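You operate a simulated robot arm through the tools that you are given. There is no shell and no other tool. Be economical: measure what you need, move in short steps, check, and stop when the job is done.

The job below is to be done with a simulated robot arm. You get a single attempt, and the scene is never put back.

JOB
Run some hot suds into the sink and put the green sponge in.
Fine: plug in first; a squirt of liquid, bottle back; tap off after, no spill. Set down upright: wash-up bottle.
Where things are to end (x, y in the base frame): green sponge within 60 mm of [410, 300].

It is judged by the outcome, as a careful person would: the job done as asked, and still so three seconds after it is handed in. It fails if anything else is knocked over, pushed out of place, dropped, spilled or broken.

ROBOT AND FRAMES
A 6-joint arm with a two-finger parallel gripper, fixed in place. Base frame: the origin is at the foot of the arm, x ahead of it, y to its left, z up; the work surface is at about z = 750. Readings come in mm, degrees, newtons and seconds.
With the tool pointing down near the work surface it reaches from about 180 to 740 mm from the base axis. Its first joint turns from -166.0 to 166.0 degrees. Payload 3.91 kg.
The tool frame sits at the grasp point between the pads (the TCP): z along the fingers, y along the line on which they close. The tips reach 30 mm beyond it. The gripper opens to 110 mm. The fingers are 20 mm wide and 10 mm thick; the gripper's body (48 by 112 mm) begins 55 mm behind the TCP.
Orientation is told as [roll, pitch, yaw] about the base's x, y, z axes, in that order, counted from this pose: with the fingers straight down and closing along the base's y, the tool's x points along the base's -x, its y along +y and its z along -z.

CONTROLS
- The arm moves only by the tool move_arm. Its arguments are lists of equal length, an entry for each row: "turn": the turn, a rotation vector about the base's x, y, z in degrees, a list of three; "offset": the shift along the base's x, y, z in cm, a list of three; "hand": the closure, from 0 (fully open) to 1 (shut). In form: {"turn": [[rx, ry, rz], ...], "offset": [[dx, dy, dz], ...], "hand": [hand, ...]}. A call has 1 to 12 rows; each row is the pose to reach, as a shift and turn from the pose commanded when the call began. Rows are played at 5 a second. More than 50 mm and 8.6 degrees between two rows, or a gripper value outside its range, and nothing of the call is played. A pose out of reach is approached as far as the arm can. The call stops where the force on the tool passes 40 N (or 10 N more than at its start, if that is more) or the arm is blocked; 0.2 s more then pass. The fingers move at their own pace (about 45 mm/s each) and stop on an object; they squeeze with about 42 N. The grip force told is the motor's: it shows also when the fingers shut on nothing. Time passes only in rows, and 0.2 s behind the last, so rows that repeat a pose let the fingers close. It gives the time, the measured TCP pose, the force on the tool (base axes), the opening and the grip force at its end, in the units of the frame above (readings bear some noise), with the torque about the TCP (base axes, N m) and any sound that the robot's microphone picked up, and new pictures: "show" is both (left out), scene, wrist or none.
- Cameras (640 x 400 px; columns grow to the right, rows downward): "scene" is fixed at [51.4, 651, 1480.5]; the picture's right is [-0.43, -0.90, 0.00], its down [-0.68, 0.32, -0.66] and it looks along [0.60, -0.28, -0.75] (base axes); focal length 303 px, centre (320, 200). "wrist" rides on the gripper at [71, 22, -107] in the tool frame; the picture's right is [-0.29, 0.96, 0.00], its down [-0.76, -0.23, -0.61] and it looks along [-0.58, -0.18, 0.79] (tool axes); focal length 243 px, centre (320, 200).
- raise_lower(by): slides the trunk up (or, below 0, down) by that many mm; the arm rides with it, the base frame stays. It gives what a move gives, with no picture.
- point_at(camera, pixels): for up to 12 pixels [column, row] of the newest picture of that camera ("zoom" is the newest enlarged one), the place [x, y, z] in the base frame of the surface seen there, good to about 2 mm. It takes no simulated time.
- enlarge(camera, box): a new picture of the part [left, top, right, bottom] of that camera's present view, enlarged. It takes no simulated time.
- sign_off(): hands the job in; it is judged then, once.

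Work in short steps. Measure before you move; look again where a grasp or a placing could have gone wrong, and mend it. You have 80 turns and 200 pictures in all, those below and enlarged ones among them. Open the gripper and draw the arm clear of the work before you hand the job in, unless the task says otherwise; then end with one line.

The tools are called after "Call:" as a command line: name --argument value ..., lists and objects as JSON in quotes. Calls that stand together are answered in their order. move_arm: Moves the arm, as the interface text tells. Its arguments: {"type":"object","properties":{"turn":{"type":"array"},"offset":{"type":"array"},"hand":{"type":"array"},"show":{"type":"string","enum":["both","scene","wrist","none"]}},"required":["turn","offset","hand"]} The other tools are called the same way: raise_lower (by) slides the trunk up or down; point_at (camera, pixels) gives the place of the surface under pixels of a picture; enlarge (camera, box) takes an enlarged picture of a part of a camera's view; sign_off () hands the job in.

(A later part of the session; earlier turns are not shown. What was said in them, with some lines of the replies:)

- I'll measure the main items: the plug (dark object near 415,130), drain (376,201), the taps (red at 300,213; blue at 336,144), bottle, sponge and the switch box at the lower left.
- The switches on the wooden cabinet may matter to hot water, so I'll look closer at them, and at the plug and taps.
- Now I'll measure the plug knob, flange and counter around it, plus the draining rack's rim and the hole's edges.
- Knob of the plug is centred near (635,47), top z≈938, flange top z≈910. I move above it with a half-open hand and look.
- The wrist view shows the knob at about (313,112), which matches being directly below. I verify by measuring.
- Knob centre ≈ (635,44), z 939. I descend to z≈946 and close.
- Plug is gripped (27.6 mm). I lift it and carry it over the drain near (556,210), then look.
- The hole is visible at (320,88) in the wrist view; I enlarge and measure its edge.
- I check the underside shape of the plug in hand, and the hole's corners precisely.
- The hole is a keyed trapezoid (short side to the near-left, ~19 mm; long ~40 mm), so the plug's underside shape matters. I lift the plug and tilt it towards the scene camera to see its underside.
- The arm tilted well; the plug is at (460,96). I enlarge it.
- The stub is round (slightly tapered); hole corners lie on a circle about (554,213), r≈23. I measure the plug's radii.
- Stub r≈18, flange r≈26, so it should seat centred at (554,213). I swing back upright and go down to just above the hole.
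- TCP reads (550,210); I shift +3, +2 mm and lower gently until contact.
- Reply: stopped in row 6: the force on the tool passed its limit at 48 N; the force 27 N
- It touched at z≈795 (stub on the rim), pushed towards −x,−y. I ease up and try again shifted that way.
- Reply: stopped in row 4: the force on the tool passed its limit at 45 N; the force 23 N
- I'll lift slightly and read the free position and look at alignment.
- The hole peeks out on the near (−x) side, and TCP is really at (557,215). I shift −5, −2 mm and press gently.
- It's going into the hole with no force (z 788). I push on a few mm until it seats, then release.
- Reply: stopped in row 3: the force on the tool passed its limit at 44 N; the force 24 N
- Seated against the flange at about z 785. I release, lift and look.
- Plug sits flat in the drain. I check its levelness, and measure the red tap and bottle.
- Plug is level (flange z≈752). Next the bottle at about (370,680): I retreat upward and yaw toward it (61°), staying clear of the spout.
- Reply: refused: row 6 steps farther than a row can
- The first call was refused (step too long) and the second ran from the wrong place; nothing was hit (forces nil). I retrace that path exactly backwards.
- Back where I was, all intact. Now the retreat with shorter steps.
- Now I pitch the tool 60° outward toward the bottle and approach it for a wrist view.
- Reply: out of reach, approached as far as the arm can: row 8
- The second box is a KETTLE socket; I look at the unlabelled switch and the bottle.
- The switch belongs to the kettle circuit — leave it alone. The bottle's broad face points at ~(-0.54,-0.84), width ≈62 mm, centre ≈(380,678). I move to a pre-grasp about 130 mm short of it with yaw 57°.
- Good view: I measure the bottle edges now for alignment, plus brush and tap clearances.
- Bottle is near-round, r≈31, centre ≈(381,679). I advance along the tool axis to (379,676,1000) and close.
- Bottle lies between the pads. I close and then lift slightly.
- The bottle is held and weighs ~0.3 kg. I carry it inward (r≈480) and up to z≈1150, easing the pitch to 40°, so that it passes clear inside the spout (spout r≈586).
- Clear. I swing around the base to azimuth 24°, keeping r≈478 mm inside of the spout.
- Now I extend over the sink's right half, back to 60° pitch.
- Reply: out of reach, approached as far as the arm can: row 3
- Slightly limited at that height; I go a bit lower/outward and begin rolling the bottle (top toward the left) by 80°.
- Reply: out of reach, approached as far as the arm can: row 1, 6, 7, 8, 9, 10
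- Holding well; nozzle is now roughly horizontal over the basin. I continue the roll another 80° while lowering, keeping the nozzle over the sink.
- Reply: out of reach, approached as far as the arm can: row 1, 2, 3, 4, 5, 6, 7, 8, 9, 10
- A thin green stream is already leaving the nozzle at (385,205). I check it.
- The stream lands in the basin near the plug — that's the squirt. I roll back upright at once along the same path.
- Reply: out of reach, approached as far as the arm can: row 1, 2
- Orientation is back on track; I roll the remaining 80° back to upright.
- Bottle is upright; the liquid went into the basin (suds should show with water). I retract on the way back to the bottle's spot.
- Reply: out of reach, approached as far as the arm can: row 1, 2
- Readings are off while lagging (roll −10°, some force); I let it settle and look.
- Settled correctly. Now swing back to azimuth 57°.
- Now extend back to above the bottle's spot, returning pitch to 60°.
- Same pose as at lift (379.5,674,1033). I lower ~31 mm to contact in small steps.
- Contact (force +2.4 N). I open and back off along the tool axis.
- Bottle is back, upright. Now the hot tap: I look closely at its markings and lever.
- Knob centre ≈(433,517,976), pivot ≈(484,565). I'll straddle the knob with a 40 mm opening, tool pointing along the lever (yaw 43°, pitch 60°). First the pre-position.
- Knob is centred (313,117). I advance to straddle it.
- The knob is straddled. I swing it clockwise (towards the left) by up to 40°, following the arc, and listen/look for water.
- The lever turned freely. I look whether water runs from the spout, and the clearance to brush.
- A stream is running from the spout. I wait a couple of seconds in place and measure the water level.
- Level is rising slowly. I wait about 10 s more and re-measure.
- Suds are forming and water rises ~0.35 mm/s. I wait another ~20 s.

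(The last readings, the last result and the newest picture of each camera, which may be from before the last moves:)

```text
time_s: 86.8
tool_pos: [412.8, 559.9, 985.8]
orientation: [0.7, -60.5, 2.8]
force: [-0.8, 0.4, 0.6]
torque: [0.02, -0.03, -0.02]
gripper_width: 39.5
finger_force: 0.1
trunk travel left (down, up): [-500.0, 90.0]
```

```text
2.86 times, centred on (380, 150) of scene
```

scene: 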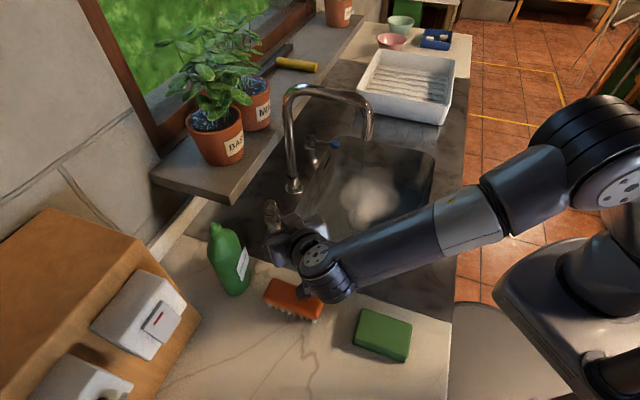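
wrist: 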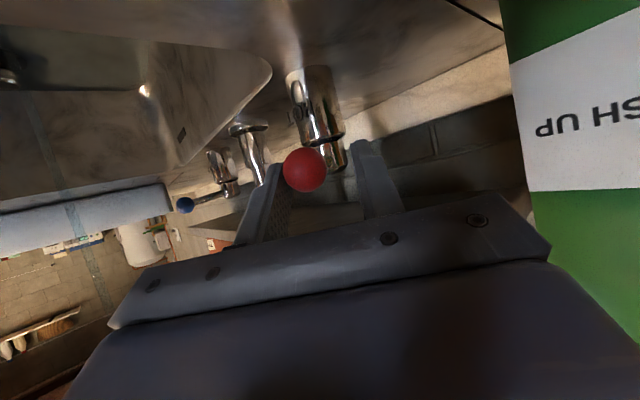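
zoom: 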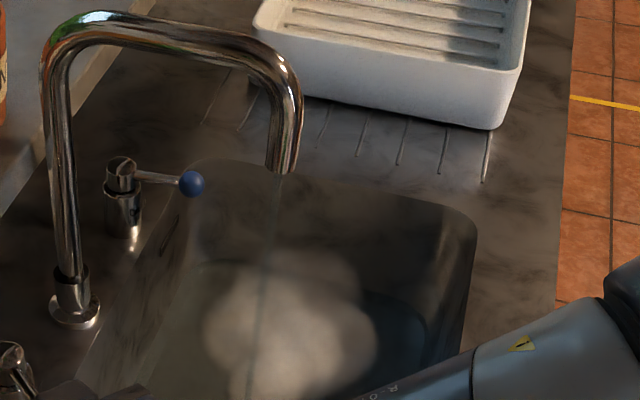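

Water depth is about 12 mm and foam is developing; no drain leak. I let it run some 25 s more.

Call:
move_arm --turn '[[0, 0, 0], [0, 0, 0], [0, 0, 0], [0, 0, 0], [0, 0, 0], [0, 0, 0], [0, 0, 0], [0, 0, 0], [0, 0, 0], [0, 0, 0], [0, 0, 0], [0, 0, 0]]' --offset '[[0, 0, 0], [0, 0, 0], [0, 0, 0], [0, 0, 0], [0, 0, 0], [0, 0, 0], [0, 0, 0], [0, 0, 0], [0, 0, 0], [0, 0, 0], [0, 0, 0], [0, 0, 0]]' --hand '[0.64, 0.64, 0.64, 0.64, 0.64, 0.64, 0.64, 0.64, 0.64, 0.64, 0.64, 0.64]' --show "none"

Call:
move_arm --turn '[[0, 0, 0], [0, 0, 0], [0, 0, 0], [0, 0, 0], [0, 0, 0], [0, 0, 0], [0, 0, 0], [0, 0, 0], [0, 0, 0], [0, 0, 0], [0, 0, 0], [0, 0, 0]]' --offset '[[0, 0, 0], [0, 0, 0], [0, 0, 0], [0, 0, 0], [0, 0, 0], [0, 0, 0], [0, 0, 0], [0, 0, 0], [0, 0, 0], [0, 0, 0], [0, 0, 0], [0, 0, 0]]' --hand '[0.64, 0.64, 0.64, 0.64, 0.64, 0.64, 0.64, 0.64, 0.64, 0.64, 0.64, 0.64]' --show "none"

Call:
move_arm --turn '[[0, 0, 0], [0, 0, 0], [0, 0, 0], [0, 0, 0], [0, 0, 0], [0, 0, 0], [0, 0, 0], [0, 0, 0], [0, 0, 0], [0, 0, 0], [0, 0, 0], [0, 0, 0]]' --offset '[[0, 0, 0], [0, 0, 0], [0, 0, 0], [0, 0, 0], [0, 0, 0], [0, 0, 0], [0, 0, 0], [0, 0, 0], [0, 0, 0], [0, 0, 0], [0, 0, 0], [0, 0, 0]]' --hand '[0.64, 0.64, 0.64, 0.64, 0.64, 0.64, 0.64, 0.64, 0.64, 0.64, 0.64, 0.64]' --show "none"

Call:
move_arm --turn '[[0, 0, 0], [0, 0, 0], [0, 0, 0], [0, 0, 0], [0, 0, 0], [0, 0, 0], [0, 0, 0], [0, 0, 0], [0, 0, 0], [0, 0, 0], [0, 0, 0], [0, 0, 0]]' --offset '[[0, 0, 0], [0, 0, 0], [0, 0, 0], [0, 0, 0], [0, 0, 0], [0, 0, 0], [0, 0, 0], [0, 0, 0], [0, 0, 0], [0, 0, 0], [0, 0, 0], [0, 0, 0]]' --hand '[0.64, 0.64, 0.64, 0.64, 0.64, 0.64, 0.64, 0.64, 0.64, 0.64, 0.64, 0.64]' --show "none"

Call:
move_arm --turn '[[0, 0, 0], [0, 0, 0], [0, 0, 0], [0, 0, 0], [0, 0, 0], [0, 0, 0], [0, 0, 0], [0, 0, 0], [0, 0, 0], [0, 0, 0], [0, 0, 0], [0, 0, 0]]' --offset '[[0, 0, 0], [0, 0, 0], [0, 0, 0], [0, 0, 0], [0, 0, 0], [0, 0, 0], [0, 0, 0], [0, 0, 0], [0, 0, 0], [0, 0, 0], [0, 0, 0], [0, 0, 0]]' --hand '[0.64, 0.64, 0.64, 0.64, 0.64, 0.64, 0.64, 0.64, 0.64, 0.64, 0.64, 0.64]' --show "none"

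Call:
move_arm --turn '[[0, 0, 0], [0, 0, 0], [0, 0, 0], [0, 0, 0], [0, 0, 0], [0, 0, 0], [0, 0, 0], [0, 0, 0], [0, 0, 0], [0, 0, 0], [0, 0, 0], [0, 0, 0]]' --offset '[[0, 0, 0], [0, 0, 0], [0, 0, 0], [0, 0, 0], [0, 0, 0], [0, 0, 0], [0, 0, 0], [0, 0, 0], [0, 0, 0], [0, 0, 0], [0, 0, 0], [0, 0, 0]]' --hand '[0.64, 0.64, 0.64, 0.64, 0.64, 0.64, 0.64, 0.64, 0.64, 0.64, 0.64, 0.64]' --show "none"

Call:
move_arm --turn '[[0, 0, 0], [0, 0, 0], [0, 0, 0], [0, 0, 0], [0, 0, 0], [0, 0, 0], [0, 0, 0], [0, 0, 0], [0, 0, 0], [0, 0, 0], [0, 0, 0], [0, 0, 0]]' --offset '[[0, 0, 0], [0, 0, 0], [0, 0, 0], [0, 0, 0], [0, 0, 0], [0, 0, 0], [0, 0, 0], [0, 0, 0], [0, 0, 0], [0, 0, 0], [0, 0, 0], [0, 0, 0]]' --hand '[0.64, 0.64, 0.64, 0.64, 0.64, 0.64, 0.64, 0.64, 0.64, 0.64, 0.64, 0.64]' --show "none"

Call:
move_arm --turn '[[0, 0, 0], [0, 0, 0], [0, 0, 0], [0, 0, 0], [0, 0, 0], [0, 0, 0], [0, 0, 0], [0, 0, 0], [0, 0, 0], [0, 0, 0], [0, 0, 0], [0, 0, 0]]' --offset '[[0, 0, 0], [0, 0, 0], [0, 0, 0], [0, 0, 0], [0, 0, 0], [0, 0, 0], [0, 0, 0], [0, 0, 0], [0, 0, 0], [0, 0, 0], [0, 0, 0], [0, 0, 0]]' --hand '[0.64, 0.64, 0.64, 0.64, 0.64, 0.64, 0.64, 0.64, 0.64, 0.64, 0.64, 0.64]' --show "none"

Call:
move_arm --turn '[[0, 0, 0], [0, 0, 0], [0, 0, 0], [0, 0, 0], [0, 0, 0], [0, 0, 0], [0, 0, 0], [0, 0, 0], [0, 0, 0], [0, 0, 0], [0, 0, 0], [0, 0, 0]]' --offset '[[0, 0, 0], [0, 0, 0], [0, 0, 0], [0, 0, 0], [0, 0, 0], [0, 0, 0], [0, 0, 0], [0, 0, 0], [0, 0, 0], [0, 0, 0], [0, 0, 0], [0, 0, 0]]' --hand '[0.64, 0.64, 0.64, 0.64, 0.64, 0.64, 0.64, 0.64, 0.64, 0.64, 0.64, 0.64]' --show "none"

Call:
move_arm --turn '[[0, 0, 0], [0, 0, 0], [0, 0, 0], [0, 0, 0], [0, 0, 0], [0, 0, 0], [0, 0, 0], [0, 0, 0], [0, 0, 0], [0, 0, 0], [0, 0, 0], [0, 0, 0]]' --offset '[[0, 0, 0], [0, 0, 0], [0, 0, 0], [0, 0, 0], [0, 0, 0], [0, 0, 0], [0, 0, 0], [0, 0, 0], [0, 0, 0], [0, 0, 0], [0, 0, 0], [0, 0, 0]]' --hand '[0.64, 0.64, 0.64, 0.64, 0.64, 0.64, 0.64, 0.64, 0.64, 0.64, 0.64, 0.64]' --show "scene"

Call:
point_at --camera "scene" --pixels '[[400, 200], [350, 200], [335, 215], [376, 198], [360, 180], [410, 190]]'

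```text
time_s: 89.5
tool_pos: [411.9, 561.0, 984.5]
orientation: [0.6, -60.4, 2.8]
force: [0.4, -0.3, -1.0]
torque: [-0.05, -0.03, 0.02]
gripper_width: 39.5
finger_force: 0.1
trunk travel left (down, up): [-500.0, 90.0]
```

```text
time_s: 92.0
tool_pos: [412.9, 560.2, 983.9]
orientation: [0.7, -60.5, 2.8]
force: [0.7, 0.3, 0.2]
torque: [-0.01, -0.01, -0.02]
gripper_width: 39.6
finger_force: 0.2
trunk travel left (down, up): [-500.0, 90.0]
```

```text
time_s: 94.7
tool_pos: [412.5, 559.5, 984.5]
orientation: [0.7, -60.5, 2.8]
force: [0.8, -0.4, -0.2]
torque: [0.01, 0.02, -0.02]
gripper_width: 39.6
finger_force: 0.1
trunk travel left (down, up): [-500.0, 90.0]
```

```text
time_s: 97.2
tool_pos: [411.6, 560.5, 984.8]
orientation: [0.6, -60.5, 2.9]
force: [-0.1, 0.1, 1.2]
torque: [-0.01, 0.0, 0.02]
gripper_width: 39.9
finger_force: 0.1
trunk travel left (down, up): [-500.0, 90.0]
```

```text
time_s: 99.8
tool_pos: [411.8, 560.1, 984.2]
orientation: [0.6, -60.4, 2.8]
force: [0.0, 0.3, 0.2]
torque: [0.01, 0.01, 0.01]
gripper_width: 39.5
finger_force: 0.0
trunk travel left (down, up): [-500.0, 90.0]
```

```text
time_s: 102.5
tool_pos: [412.1, 560.0, 984.1]
orientation: [0.5, -60.5, 2.8]
force: [-0.7, -0.5, 0.2]
torque: [0.06, -0.01, 0.0]
gripper_width: 39.6
finger_force: 0.2
trunk travel left (down, up): [-500.0, 90.0]
```

```text
time_s: 105.0
tool_pos: [413.6, 560.3, 984.7]
orientation: [0.5, -60.5, 2.9]
force: [0.3, 0.5, -0.3]
torque: [0.02, 0.02, 0.03]
gripper_width: 39.6
finger_force: 0.1
trunk travel left (down, up): [-500.0, 90.0]
```

```text
time_s: 107.7
tool_pos: [413.6, 559.9, 985.0]
orientation: [0.6, -60.5, 2.8]
force: [-0.7, -0.2, -0.6]
torque: [0.0, -0.03, 0.02]
gripper_width: 39.7
finger_force: 0.1
trunk travel left (down, up): [-500.0, 90.0]
```

```text
time_s: 110.2
tool_pos: [413.1, 560.2, 984.1]
orientation: [0.6, -60.5, 2.8]
force: [-0.6, 0.1, -0.8]
torque: [0.02, 0.0, 0.0]
gripper_width: 39.6
finger_force: 0.1
trunk travel left (down, up): [-500.0, 90.0]
```

```text
time_s: 112.8
tool_pos: [413.3, 558.9, 983.9]
orientation: [0.6, -60.5, 2.9]
force: [-0.4, -0.9, 0.4]
torque: [0.01, -0.03, -0.01]
gripper_width: 39.7
finger_force: 0.0
trunk travel left (down, up): [-500.0, 90.0]
```

scene: 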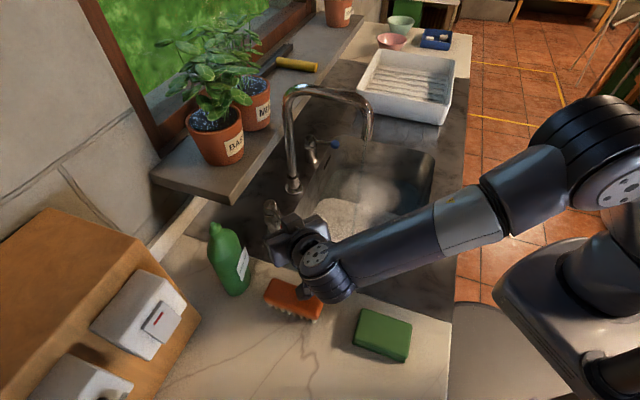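

```text
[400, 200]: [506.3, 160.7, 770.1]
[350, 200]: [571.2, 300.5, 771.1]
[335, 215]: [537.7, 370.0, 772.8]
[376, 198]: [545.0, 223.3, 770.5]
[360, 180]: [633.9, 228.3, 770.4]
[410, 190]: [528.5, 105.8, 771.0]
```

Depth ≈23 mm with suds spreading. One more ~25 s for a decent depth, far below the rim.

Call:
move_arm --turn '[[0, 0, 0], [0, 0, 0], [0, 0, 0], [0, 0, 0], [0, 0, 0], [0, 0, 0], [0, 0, 0], [0, 0, 0], [0, 0, 0], [0, 0, 0], [0, 0, 0], [0, 0, 0]]' --offset '[[0, 0, 0], [0, 0, 0], [0, 0, 0], [0, 0, 0], [0, 0, 0], [0, 0, 0], [0, 0, 0], [0, 0, 0], [0, 0, 0], [0, 0, 0], [0, 0, 0], [0, 0, 0]]' --hand '[0.64, 0.64, 0.64, 0.64, 0.64, 0.64, 0.64, 0.64, 0.64, 0.64, 0.64, 0.64]' --show "none"

Call:
move_arm --turn '[[0, 0, 0], [0, 0, 0], [0, 0, 0], [0, 0, 0], [0, 0, 0], [0, 0, 0], [0, 0, 0], [0, 0, 0], [0, 0, 0], [0, 0, 0], [0, 0, 0], [0, 0, 0]]' --offset '[[0, 0, 0], [0, 0, 0], [0, 0, 0], [0, 0, 0], [0, 0, 0], [0, 0, 0], [0, 0, 0], [0, 0, 0], [0, 0, 0], [0, 0, 0], [0, 0, 0], [0, 0, 0]]' --hand '[0.64, 0.64, 0.64, 0.64, 0.64, 0.64, 0.64, 0.64, 0.64, 0.64, 0.64, 0.64]' --show "none"

Call:
move_arm --turn '[[0, 0, 0], [0, 0, 0], [0, 0, 0], [0, 0, 0], [0, 0, 0], [0, 0, 0], [0, 0, 0], [0, 0, 0], [0, 0, 0], [0, 0, 0], [0, 0, 0], [0, 0, 0]]' --offset '[[0, 0, 0], [0, 0, 0], [0, 0, 0], [0, 0, 0], [0, 0, 0], [0, 0, 0], [0, 0, 0], [0, 0, 0], [0, 0, 0], [0, 0, 0], [0, 0, 0], [0, 0, 0]]' --hand '[0.64, 0.64, 0.64, 0.64, 0.64, 0.64, 0.64, 0.64, 0.64, 0.64, 0.64, 0.64]' --show "none"

Call:
move_arm --turn '[[0, 0, 0], [0, 0, 0], [0, 0, 0], [0, 0, 0], [0, 0, 0], [0, 0, 0], [0, 0, 0], [0, 0, 0], [0, 0, 0], [0, 0, 0], [0, 0, 0], [0, 0, 0]]' --offset '[[0, 0, 0], [0, 0, 0], [0, 0, 0], [0, 0, 0], [0, 0, 0], [0, 0, 0], [0, 0, 0], [0, 0, 0], [0, 0, 0], [0, 0, 0], [0, 0, 0], [0, 0, 0]]' --hand '[0.64, 0.64, 0.64, 0.64, 0.64, 0.64, 0.64, 0.64, 0.64, 0.64, 0.64, 0.64]' --show "none"

Call:
move_arm --turn '[[0, 0, 0], [0, 0, 0], [0, 0, 0], [0, 0, 0], [0, 0, 0], [0, 0, 0], [0, 0, 0], [0, 0, 0], [0, 0, 0], [0, 0, 0], [0, 0, 0], [0, 0, 0]]' --offset '[[0, 0, 0], [0, 0, 0], [0, 0, 0], [0, 0, 0], [0, 0, 0], [0, 0, 0], [0, 0, 0], [0, 0, 0], [0, 0, 0], [0, 0, 0], [0, 0, 0], [0, 0, 0]]' --hand '[0.64, 0.64, 0.64, 0.64, 0.64, 0.64, 0.64, 0.64, 0.64, 0.64, 0.64, 0.64]' --show "none"

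Call:
move_arm --turn '[[0, 0, 0], [0, 0, 0], [0, 0, 0], [0, 0, 0], [0, 0, 0], [0, 0, 0], [0, 0, 0], [0, 0, 0], [0, 0, 0], [0, 0, 0], [0, 0, 0], [0, 0, 0]]' --offset '[[0, 0, 0], [0, 0, 0], [0, 0, 0], [0, 0, 0], [0, 0, 0], [0, 0, 0], [0, 0, 0], [0, 0, 0], [0, 0, 0], [0, 0, 0], [0, 0, 0], [0, 0, 0]]' --hand '[0.64, 0.64, 0.64, 0.64, 0.64, 0.64, 0.64, 0.64, 0.64, 0.64, 0.64, 0.64]' --show "none"

Call:
move_arm --turn '[[0, 0, 0], [0, 0, 0], [0, 0, 0], [0, 0, 0], [0, 0, 0], [0, 0, 0], [0, 0, 0], [0, 0, 0], [0, 0, 0], [0, 0, 0], [0, 0, 0], [0, 0, 0]]' --offset '[[0, 0, 0], [0, 0, 0], [0, 0, 0], [0, 0, 0], [0, 0, 0], [0, 0, 0], [0, 0, 0], [0, 0, 0], [0, 0, 0], [0, 0, 0], [0, 0, 0], [0, 0, 0]]' --hand '[0.64, 0.64, 0.64, 0.64, 0.64, 0.64, 0.64, 0.64, 0.64, 0.64, 0.64, 0.64]' --show "none"

Call:
move_arm --turn '[[0, 0, 0], [0, 0, 0], [0, 0, 0], [0, 0, 0], [0, 0, 0], [0, 0, 0], [0, 0, 0], [0, 0, 0], [0, 0, 0], [0, 0, 0], [0, 0, 0], [0, 0, 0]]' --offset '[[0, 0, 0], [0, 0, 0], [0, 0, 0], [0, 0, 0], [0, 0, 0], [0, 0, 0], [0, 0, 0], [0, 0, 0], [0, 0, 0], [0, 0, 0], [0, 0, 0], [0, 0, 0]]' --hand '[0.64, 0.64, 0.64, 0.64, 0.64, 0.64, 0.64, 0.64, 0.64, 0.64, 0.64, 0.64]' --show "none"

```text
time_s: 115.5
tool_pos: [413.3, 559.2, 983.1]
orientation: [0.6, -60.5, 2.8]
force: [-0.2, 0.1, 1.3]
torque: [-0.01, 0.05, -0.02]
gripper_width: 39.7
finger_force: 0.0
trunk travel left (down, up): [-500.0, 90.0]
```

```text
time_s: 118.0
tool_pos: [412.1, 560.4, 983.5]
orientation: [0.6, -60.6, 2.8]
force: [-0.5, -0.2, 0.1]
torque: [-0.01, -0.03, -0.01]
gripper_width: 39.7
finger_force: 0.0
trunk travel left (down, up): [-500.0, 90.0]
```

```text
time_s: 120.7
tool_pos: [413.0, 560.1, 985.0]
orientation: [0.8, -60.5, 2.9]
force: [0.7, -0.8, 0.4]
torque: [0.03, 0.01, 0.01]
gripper_width: 39.8
finger_force: 0.1
trunk travel left (down, up): [-500.0, 90.0]
```

```text
time_s: 123.2
tool_pos: [412.4, 559.8, 984.5]
orientation: [0.5, -60.4, 2.9]
force: [0.3, 0.0, -1.3]
torque: [-0.03, -0.02, -0.05]
gripper_width: 39.5
finger_force: 0.1
trunk travel left (down, up): [-500.0, 90.0]
```

```text
time_s: 125.8
tool_pos: [412.1, 560.2, 983.6]
orientation: [0.5, -60.6, 2.9]
force: [0.1, 0.0, -0.1]
torque: [0.0, -0.01, -0.03]
gripper_width: 39.6
finger_force: 0.0
trunk travel left (down, up): [-500.0, 90.0]
```

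```text
time_s: 128.4
tool_pos: [412.9, 559.7, 983.7]
orientation: [0.6, -60.5, 2.8]
force: [-0.3, -0.7, 0.6]
torque: [0.0, 0.04, 0.02]
gripper_width: 39.6
finger_force: 0.1
trunk travel left (down, up): [-500.0, 90.0]
```

```text
time_s: 131.1
tool_pos: [412.4, 561.0, 984.5]
orientation: [0.6, -60.5, 2.7]
force: [-0.1, 0.9, -0.4]
torque: [-0.01, 0.01, 0.03]
gripper_width: 39.6
finger_force: 0.0
trunk travel left (down, up): [-500.0, 90.0]
```

```text
time_s: 133.7
tool_pos: [412.8, 560.0, 985.9]
orientation: [0.6, -60.5, 2.9]
force: [-0.1, -0.1, -1.1]
torque: [-0.01, -0.02, -0.03]
gripper_width: 39.7
finger_force: 0.1
trunk travel left (down, up): [-500.0, 90.0]
```

Now I close the tap by swinging back along the arc with a little overshoot to take up the finger slack.

Call:
move_arm --turn '[[0, 0, 8], [0, 0, 16], [0, 0, 24], [0, 0, 32], [0, 0, 40], [0, 0, 40], [0, 0, 40], [0, 0, 40]]' --offset '[[0.15, -1.0, 0], [0.4, -1.9, 0], [0.8, -2.8, 0], [1.3, -3.6, 0], [1.9, -4.4, 0], [2.3, -4.85, 0], [2.6, -5.15, 0], [2.8, -5.4, 0]]' --hand '[0.64, 0.64, 0.64, 0.64, 0.64, 0.64, 0.64, 0.64]'

Call:
enlarge --camera "scene" --box '[240, 80, 450, 290]'

```text
time_s: 135.4
tool_pos: [439.7, 507.1, 984.4]
orientation: [0.7, -60.5, 42.8]
force: [-1.5, 2.9, -0.5]
torque: [0.02, 0.08, 0.0]
gripper_width: 41.3
finger_force: 1.6
trunk travel left (down, up): [-500.0, 90.0]
```

scene: 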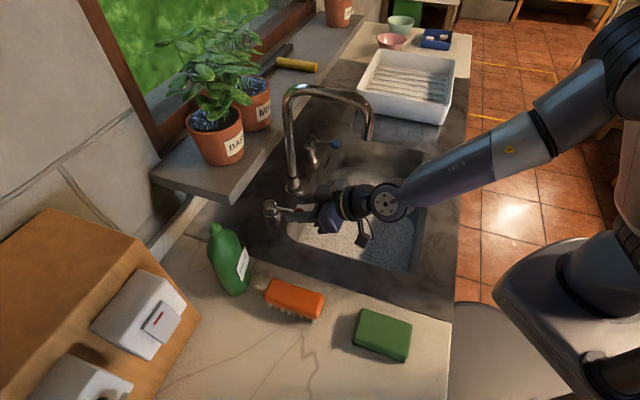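
wrist: 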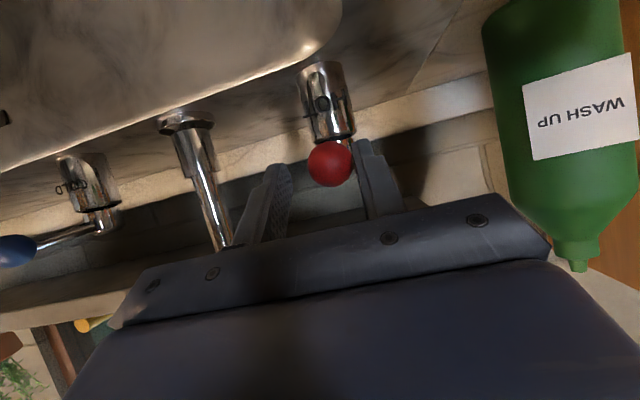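

```text
1.90 times, centred on (345, 185) of scene
```

zoom: 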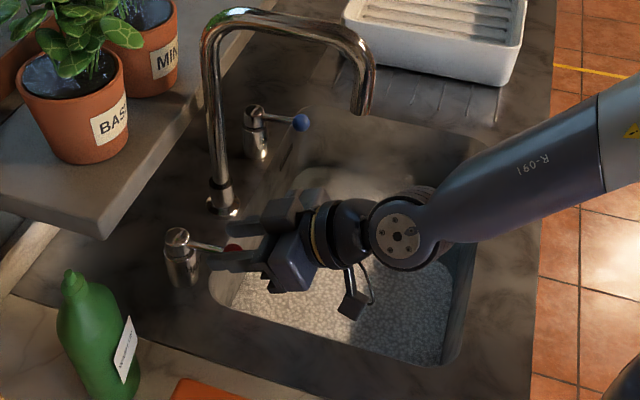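

The lever is against its stop with contact force. I push 3 mm more to make sure, then back off along the tool axis and check the spout.

Call:
move_arm --turn '[[0, 0, 0], [0, 0, 0], [0, 0, 0], [0, 0, 0], [0, 0, 0], [0, 0, 0]]' --offset '[[0.2, -0.2, 0], [0.2, -0.2, 0], [-0.3, 0.3, 0], [-2.5, -1.7, 1.7], [-5, -4, 3.7], [-7.5, -6.3, 6]]' --hand '[0.64, 0.64, 0.64, 0.64, 0.64, 0.64]'

Call:
enlarge --camera "scene" --box '[310, 90, 450, 220]'

Call:
enlarge --camera "scene" --box '[250, 180, 350, 260]'

```text
time_s: 136.8
tool_pos: [366.6, 443.0, 1042.3]
orientation: [0.6, -60.5, 42.8]
force: [1.1, 0.4, -0.2]
torque: [0.02, -0.02, -0.01]
gripper_width: 39.7
finger_force: 0.0
trunk travel left (down, up): [-500.0, 90.0]
```

scene: 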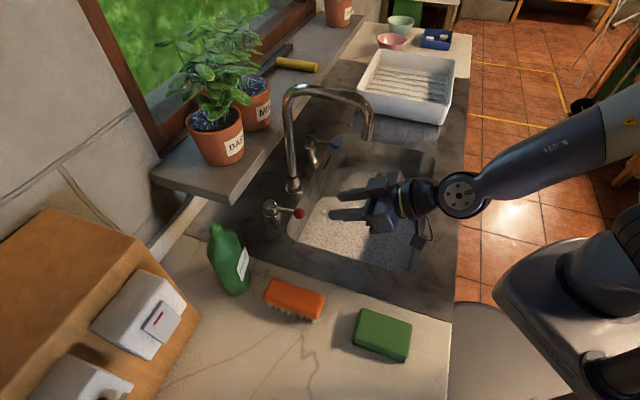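
wrist: 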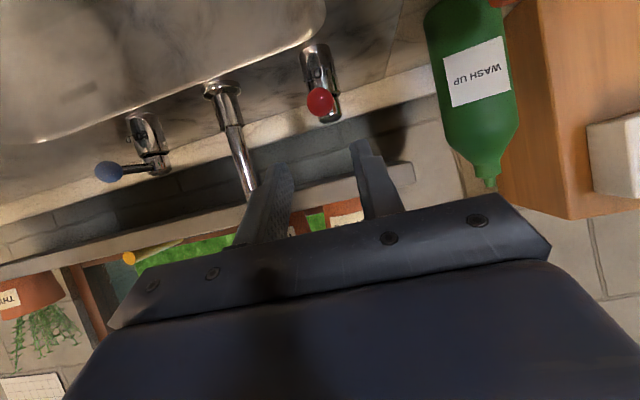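

```text
3.08 times, centred on (380, 155) of scene
```

zoom: 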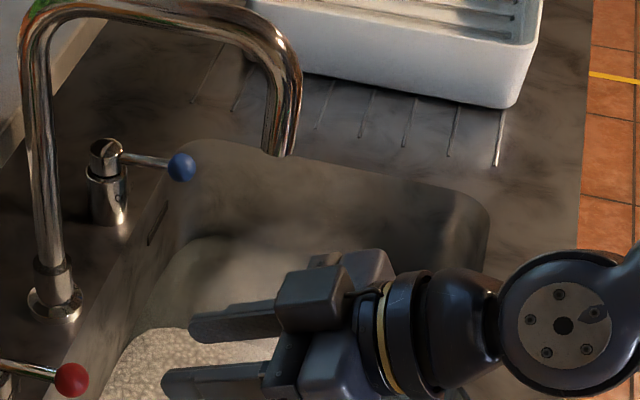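

```text
5.00 times, centred on (300, 220) of scene
```

zoom: 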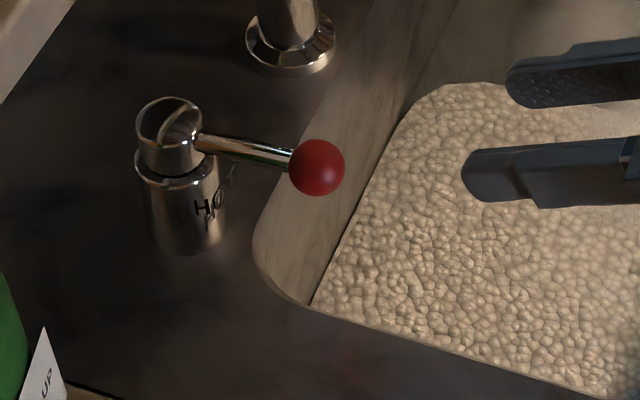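

Tap is off, no stream, suds fill the sink. Now the sponge: measure its corners and top.

Call:
enlarge --camera "scene" --box '[340, 295, 430, 375]'

Call:
point_at --camera "scene" --pixels '[[367, 311], [409, 324], [404, 351], [356, 338], [384, 331], [380, 360], [430, 340], [340, 340], [335, 235], [385, 230], [400, 260]]'

```text
5.00 times, centred on (385, 335) of scene
```

zoom: 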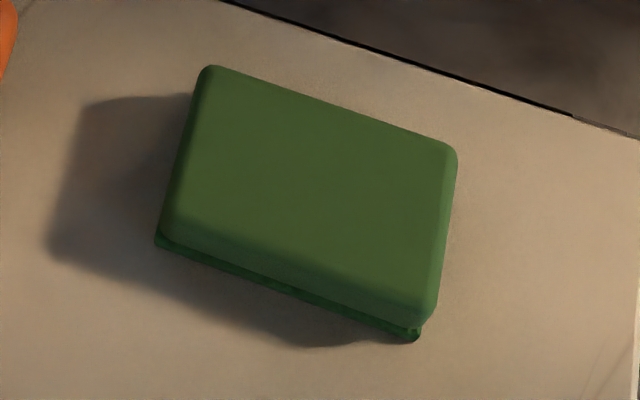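

```text
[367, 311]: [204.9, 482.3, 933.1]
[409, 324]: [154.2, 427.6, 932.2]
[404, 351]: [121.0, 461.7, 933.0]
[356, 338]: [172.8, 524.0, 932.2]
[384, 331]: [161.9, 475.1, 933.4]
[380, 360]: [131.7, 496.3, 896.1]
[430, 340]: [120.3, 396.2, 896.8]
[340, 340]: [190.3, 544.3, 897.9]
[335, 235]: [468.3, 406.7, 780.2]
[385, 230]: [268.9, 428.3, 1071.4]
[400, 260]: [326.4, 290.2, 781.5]
```

Sponge centre ≈(163,474), top z 933 on a 897 counter, short axis along ≈(0.7,−0.72) — matches yaw 44°. I bring the tool vertical above it, hand open.

Call:
move_arm --turn '[[-5.1, 5.5, 0], [-10.2, 11, 0], [-15.3, 16.5, 0], [-20.4, 22, 0], [-25.6, 27.4, 0], [-30.7, 32.9, 0], [-35.8, 38.4, 0], [-41, 44, 0], [-41, 44, 0]]' --offset '[[-2.5, 0.4, 1], [-5, 0.8, 2], [-7.6, 1.2, 2], [-10.2, 1.6, 2], [-12.7, 2, 2], [-15.2, 2.4, 2], [-17.8, 2.8, 1], [-20.4, 3.1, 0], [-20.4, 3.1, 0]]' --hand '[0.4, 0.3, 0.2, 0.2, 0.2, 0.2, 0.2, 0.2, 0.2]'

```text
time_s: 138.8
tool_pos: [162.4, 473.9, 1046.6]
orientation: [0.5, -0.2, 42.9]
force: [-0.4, -0.5, 0.5]
torque: [-0.01, 0.01, 0.0]
gripper_width: 88.0
finger_force: 0.0
trunk travel left (down, up): [-500.0, 90.0]
```

scene: 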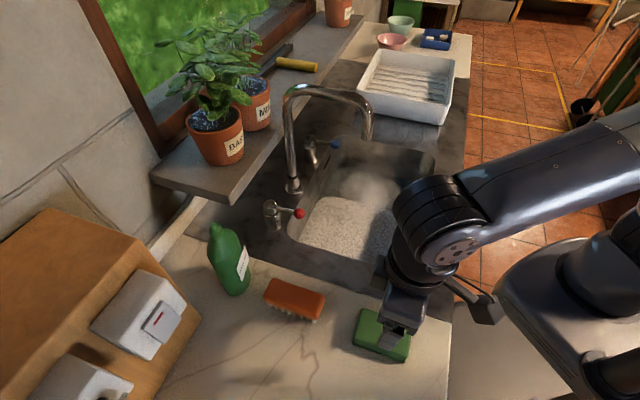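
wrist: 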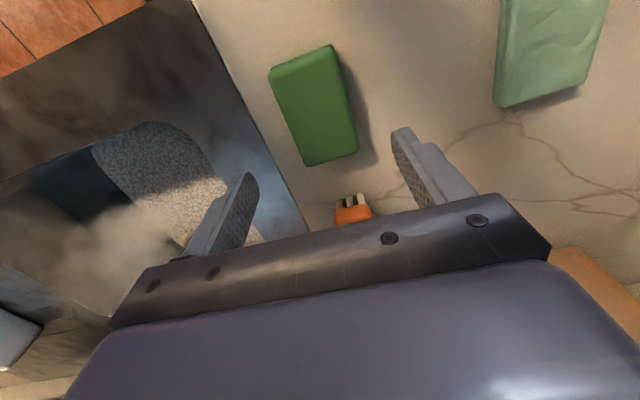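

A second, paler green block shows at (550,50) in the wrist view, out of the scene camera's sight. I compare the two.

Call:
enlarge --camera "wrist" --box '[250, 0, 640, 230]'

Call:
point_at --camera "wrist" --pixels '[[313, 105], [330, 45], [272, 72], [308, 163], [357, 150], [342, 60], [515, 5], [500, 100], [575, 85], [550, 50], [595, 20]]'

```text
1.64 times, centred on (445, 115) of wrist
```

zoom: 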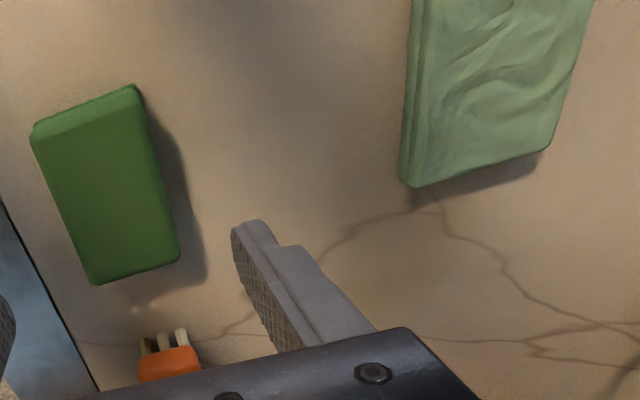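

```text
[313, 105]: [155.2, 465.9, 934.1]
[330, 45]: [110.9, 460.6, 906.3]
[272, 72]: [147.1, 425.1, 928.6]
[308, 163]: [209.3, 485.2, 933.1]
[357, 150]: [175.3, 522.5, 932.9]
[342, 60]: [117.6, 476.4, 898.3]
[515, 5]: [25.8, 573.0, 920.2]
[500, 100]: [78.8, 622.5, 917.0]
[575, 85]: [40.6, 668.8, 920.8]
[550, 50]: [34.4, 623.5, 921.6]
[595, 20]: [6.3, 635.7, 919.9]
```

That's a folded cloth; the dark green block is the sponge, centred at (162,474). I descend to z≈935 and grip.

Call:
move_arm --turn '[[0, 0, 0], [0, 0, 0], [0, 0, 0], [0, 0, 0], [0, 0, 0], [0, 0, 0], [0, 0, 0], [0, 0, 0]]' --offset '[[0, 0, -3.5], [0, 0, -7], [0, 0, -9.5], [0, 0, -11.2], [0, 0, -11.2], [0, 0, -11.2], [0, 0, -11.2], [0, 0, -11.2]]' --hand '[0.2, 0.2, 0.2, 0.2, 0.5, 0.8, 1, 1]'

```text
time_s: 140.7
tool_pos: [162.0, 473.9, 932.0]
orientation: [0.3, -0.4, 42.9]
force: [0.1, 0.5, -0.3]
torque: [-0.01, 0.03, 0.0]
gripper_width: 59.0
finger_force: 42.3
trunk travel left (down, up): [-500.0, 90.0]
```

scene: 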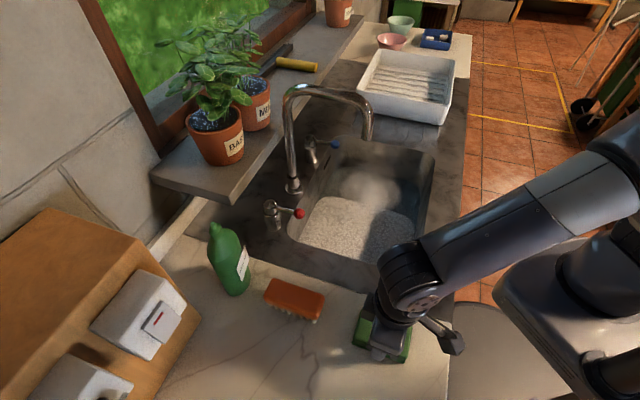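
wrist: 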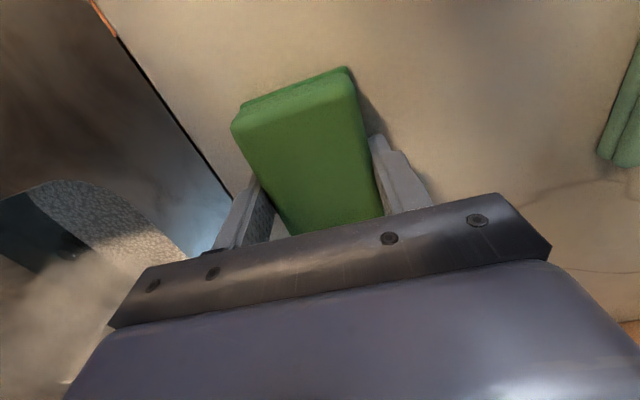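

Sponge gripped. I lift it, carry it over (400,290), and stop above the water for a check.

Call:
move_arm --turn '[[0, 0, 0], [0, 0, 0], [0, 0, 0], [0, 0, 0], [0, 0, 0], [0, 0, 0], [0, 0, 0], [0, 0, 0], [0, 0, 0], [0, 0, 0]]' --offset '[[0, 0, 4], [0, 0, 7.5], [3.4, -2.6, 7.5], [6.8, -5.2, 7.5], [10.2, -7.9, 7.5], [13.6, -10.5, 7.5], [17, -13.1, 7.5], [20.4, -15.8, 7.5], [23.8, -18.4, 7.5], [23.8, -18.4, 7.5]]' --hand '[1, 1, 1, 1, 1, 1, 1, 1, 1, 1]'

```text
time_s: 142.8
tool_pos: [397.8, 289.0, 1005.5]
orientation: [0.5, -0.4, 42.9]
force: [0.0, -0.2, -0.4]
torque: [0.02, -0.04, 0.0]
gripper_width: 58.5
finger_force: 41.8
trunk travel left (down, up): [-500.0, 90.0]
```

scene: 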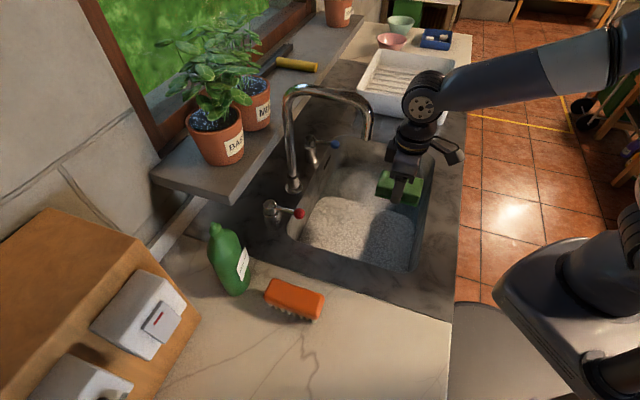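
wrist: 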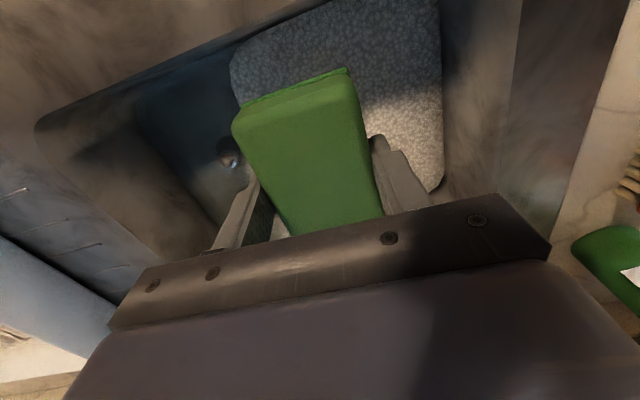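

All clear. I lower it gently into the suds (TCP z≈807, sponge bottom just under the surface).

Call:
move_arm --turn '[[0, 0, 0], [0, 0, 0], [0, 0, 0], [0, 0, 0], [0, 0, 0], [0, 0, 0], [0, 0, 0], [0, 0, 0], [0, 0, 0]]' --offset '[[0, 0, -4], [0, 0, -8], [0, 0, -12], [0, 0, -15], [0, 0, -17], [0, 0, -18.5], [0, 0, -19.5], [0, 0, -20.2], [0, 0, -20.2]]' --hand '[1, 1, 1, 1, 1, 1, 1, 1, 1]' --show "scene"

```text
time_s: 144.8
tool_pos: [400.4, 288.7, 805.7]
orientation: [0.5, -0.4, 42.9]
force: [-0.8, -0.6, 0.3]
torque: [-0.04, 0.02, 0.0]
gripper_width: 58.7
finger_force: 41.9
trunk travel left (down, up): [-500.0, 90.0]
```

scene: 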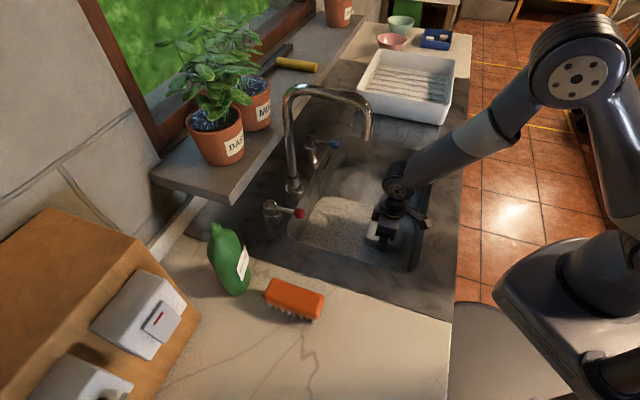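

Sponge is at the water. I lower 8 mm more, release, and lift clear.

Call:
move_arm --turn '[[0, 0, 0], [0, 0, 0], [0, 0, 0], [0, 0, 0], [0, 0, 0], [0, 0, 0], [0, 0, 0], [0, 0, 0], [0, 0, 0], [0, 0, 0], [0, 0, 0], [0, 0, 0]]' --offset '[[0, 0, -0.8], [0, 0, -0.8], [0, 0, -0.8], [0, 0, -0.8], [0, 0, 1], [0, 0, 3], [0, 0, 6], [0, 0, 10], [0, 0, 14], [0, 0, 18], [0, 0, 22], [-3, -1, 25]]' --hand '[1, 0.3, 0.2, 0.2, 0.2, 0.2, 0.2, 0.2, 0.2, 0.2, 0.2, 0.2]'

```text
time_s: 145.4
tool_pos: [400.1, 289.0, 802.2]
orientation: [0.4, -0.4, 42.8]
force: [-4.4, -4.7, 23.7]
torque: [-0.64, 1.36, 0.12]
gripper_width: 76.9
finger_force: 0.0
trunk travel left (down, up): [-500.0, 90.0]
stopped in row 2: the force on the tool passed its limit at 42 N (the readings are from after the stop); the commanded pose is now the measured one
```

scene: 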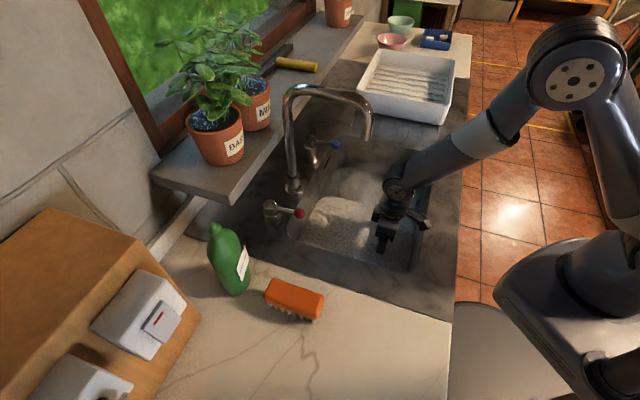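
wrist: 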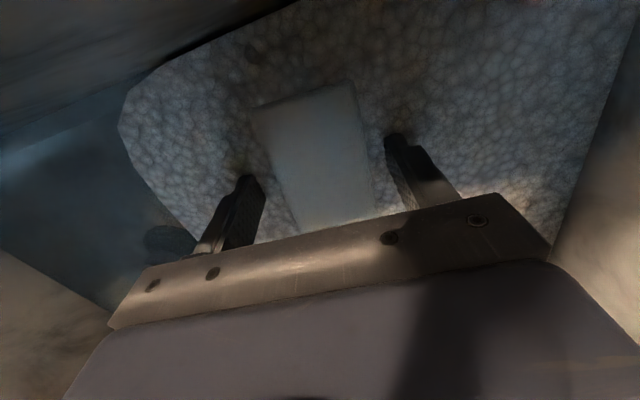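

The hand opened; the contact was the wrist camera's underside on the sink rim (offset ~63 mm toward the base). I lift straight up now with fingers open.

Call:
move_arm --turn '[[0, 0, 0], [0, 0, 0], [0, 0, 0], [0, 0, 0], [0, 0, 0], [0, 0, 0], [0, 0, 0], [0, 0, 0], [0, 0, 0]]' --offset '[[0, 0, 1], [0, 0, 2.5], [0, 0, 5], [0, 0, 9], [0, 0, 13], [0, 0, 17], [0, 0, 21], [-2, -2, 24], [-5, -5, 26]]' --hand '[0.2, 0.1, 0.1, 0.1, 0.1, 0.1, 0.1, 0.1, 0.1]'

Call:
enlarge --camera "scene" --box '[290, 130, 450, 280]'

```text
time_s: 147.4
tool_pos: [355.4, 241.7, 1061.0]
orientation: [0.5, -0.5, 42.9]
force: [-0.1, -0.1, -0.8]
torque: [-0.01, -0.04, -0.02]
gripper_width: 98.7
finger_force: 0.1
trunk travel left (down, up): [-500.0, 90.0]
```

scene: 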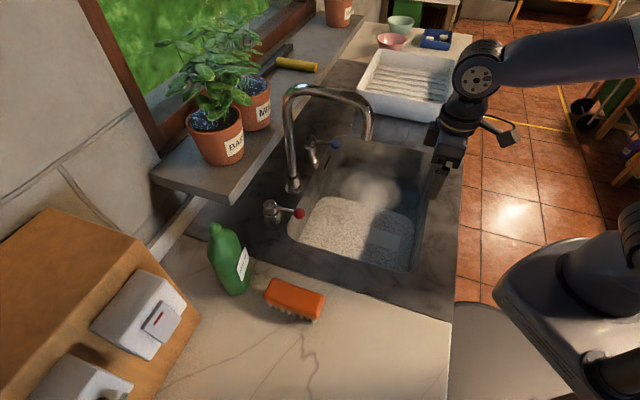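
wrist: 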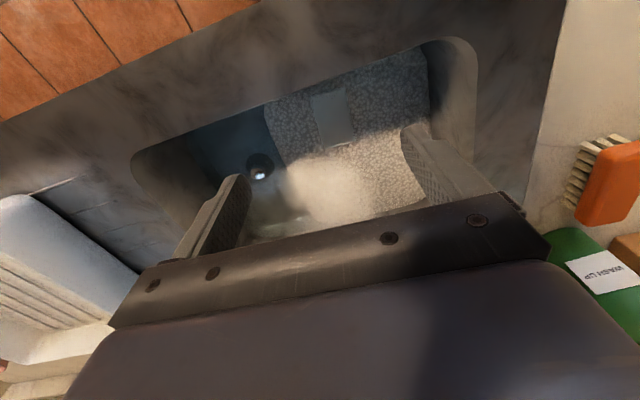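

```text
2.67 times, centred on (370, 205) of scene
```

zoom: 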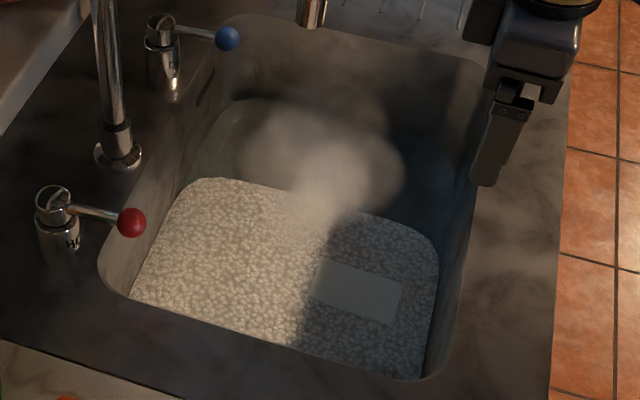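

Tap off, suds steaming, the sponge sits in the suds at (384,237). I measure its position, the bottle and plug.

Call:
point_at --camera "scene" --pixels '[[371, 227], [398, 236], [395, 251], [368, 239], [384, 238], [350, 230], [217, 226], [236, 290], [376, 197]]'

Call:
enlarge --camera "scene" --box '[190, 190, 340, 330]'

```text
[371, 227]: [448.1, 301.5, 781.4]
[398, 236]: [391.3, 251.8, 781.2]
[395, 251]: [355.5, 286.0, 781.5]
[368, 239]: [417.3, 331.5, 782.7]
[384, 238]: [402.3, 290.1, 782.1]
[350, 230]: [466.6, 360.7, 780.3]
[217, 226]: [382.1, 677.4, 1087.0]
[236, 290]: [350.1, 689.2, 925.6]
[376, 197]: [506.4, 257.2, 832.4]
```

```text
2.86 times, centred on (265, 260) of scene
```

zoom: 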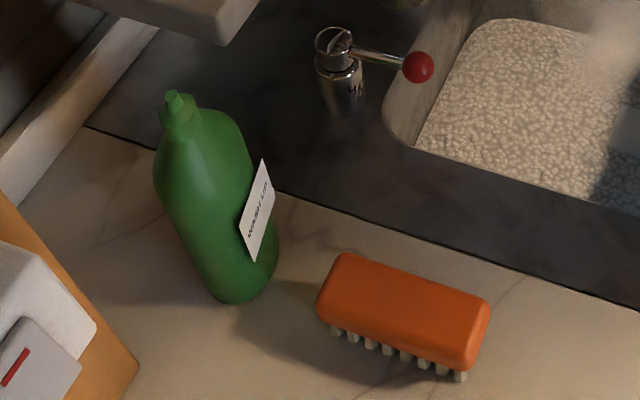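

Sponge is centred at ~(402,291), the bottle is upright in its place, and the water level is steady. I draw the arm well back and do a last check.

Call:
move_arm --turn '[[0, 0, 0], [0, 0, 0], [0, 0, 0], [0, 0, 0], [0, 0, 0], [0, 0, 0], [0, 0, 0], [0, 0, 0]]' --offset '[[-1, -3, 4], [-2, -6, 8], [-3, -9, 11], [-3, -12, 12], [-3, -12, 12], [-3, -12, 12], [-3, -12, 12], [-3, -12, 12]]' --hand '[0, 0, 0, 0, 0, 0, 0, 0]' --show "scene"

Call:
point_at --camera "scene" --pixels '[[384, 238], [350, 230], [400, 200]]'

Call:
enlarge --camera "scene" --box '[290, 80, 470, 280]'

```text
refused: row 1 steps farther than a row can; nothing moved
```

```text
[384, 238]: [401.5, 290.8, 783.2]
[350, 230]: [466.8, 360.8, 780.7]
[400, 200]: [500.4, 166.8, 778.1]
```

```text
2.00 times, centred on (380, 180) of scene
```

zoom: 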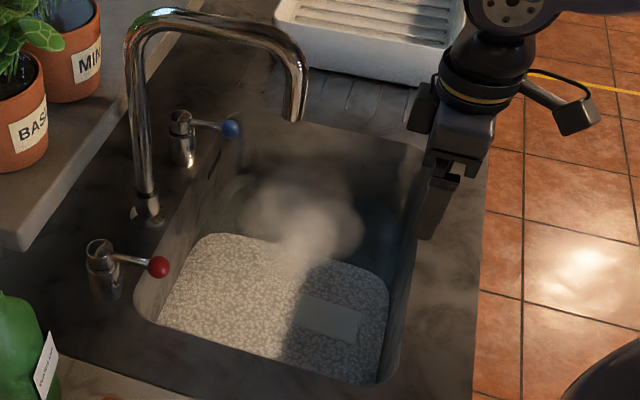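

The step was too long; I repeat with shorter ones.

Call:
move_arm --turn '[[0, 0, 0], [0, 0, 0], [0, 0, 0], [0, 0, 0], [0, 0, 0], [0, 0, 0], [0, 0, 0], [0, 0, 0]]' --offset '[[-0.5, -2, 3], [-1, -4, 6], [-2, -7, 9], [-3, -10, 11], [-3, -12, 12], [-3, -12, 12], [-3, -12, 12], [-3, -12, 12]]' --hand '[0, 0, 0, 0, 0, 0, 0, 0]' --show "scene"

Call:
point_at --camera "scene" --pixels '[[384, 238], [350, 230], [400, 200]]'

```text
time_s: 149.2
tool_pos: [322.8, 119.5, 1181.7]
orientation: [0.5, -0.6, 42.9]
force: [-0.9, -0.2, 0.2]
torque: [0.0, -0.02, -0.02]
gripper_width: 110.1
finger_force: 0.0
trunk travel left (down, up): [-500.0, 90.0]
```

scene: 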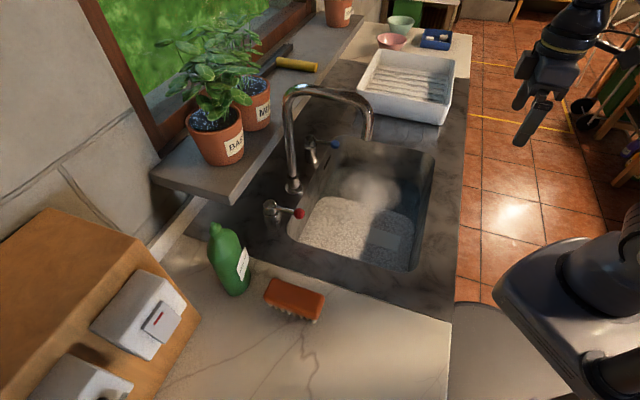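

```text
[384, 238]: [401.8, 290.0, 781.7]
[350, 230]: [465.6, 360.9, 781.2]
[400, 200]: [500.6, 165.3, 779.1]
```

Everything is steady: tap off, suds in, sponge at about (402,290), bottle upright, arm clear and hand open. I hand the job in.

Call:
sign_off

```text
The job is handed in.
```

The sink has hot suds about 3 cm deep, and the green sponge is in them at about (402, 290), roughly 13 mm from the target. The plug is in, the tap is off, the wash-up bottle is back upright, and I saw no spills.
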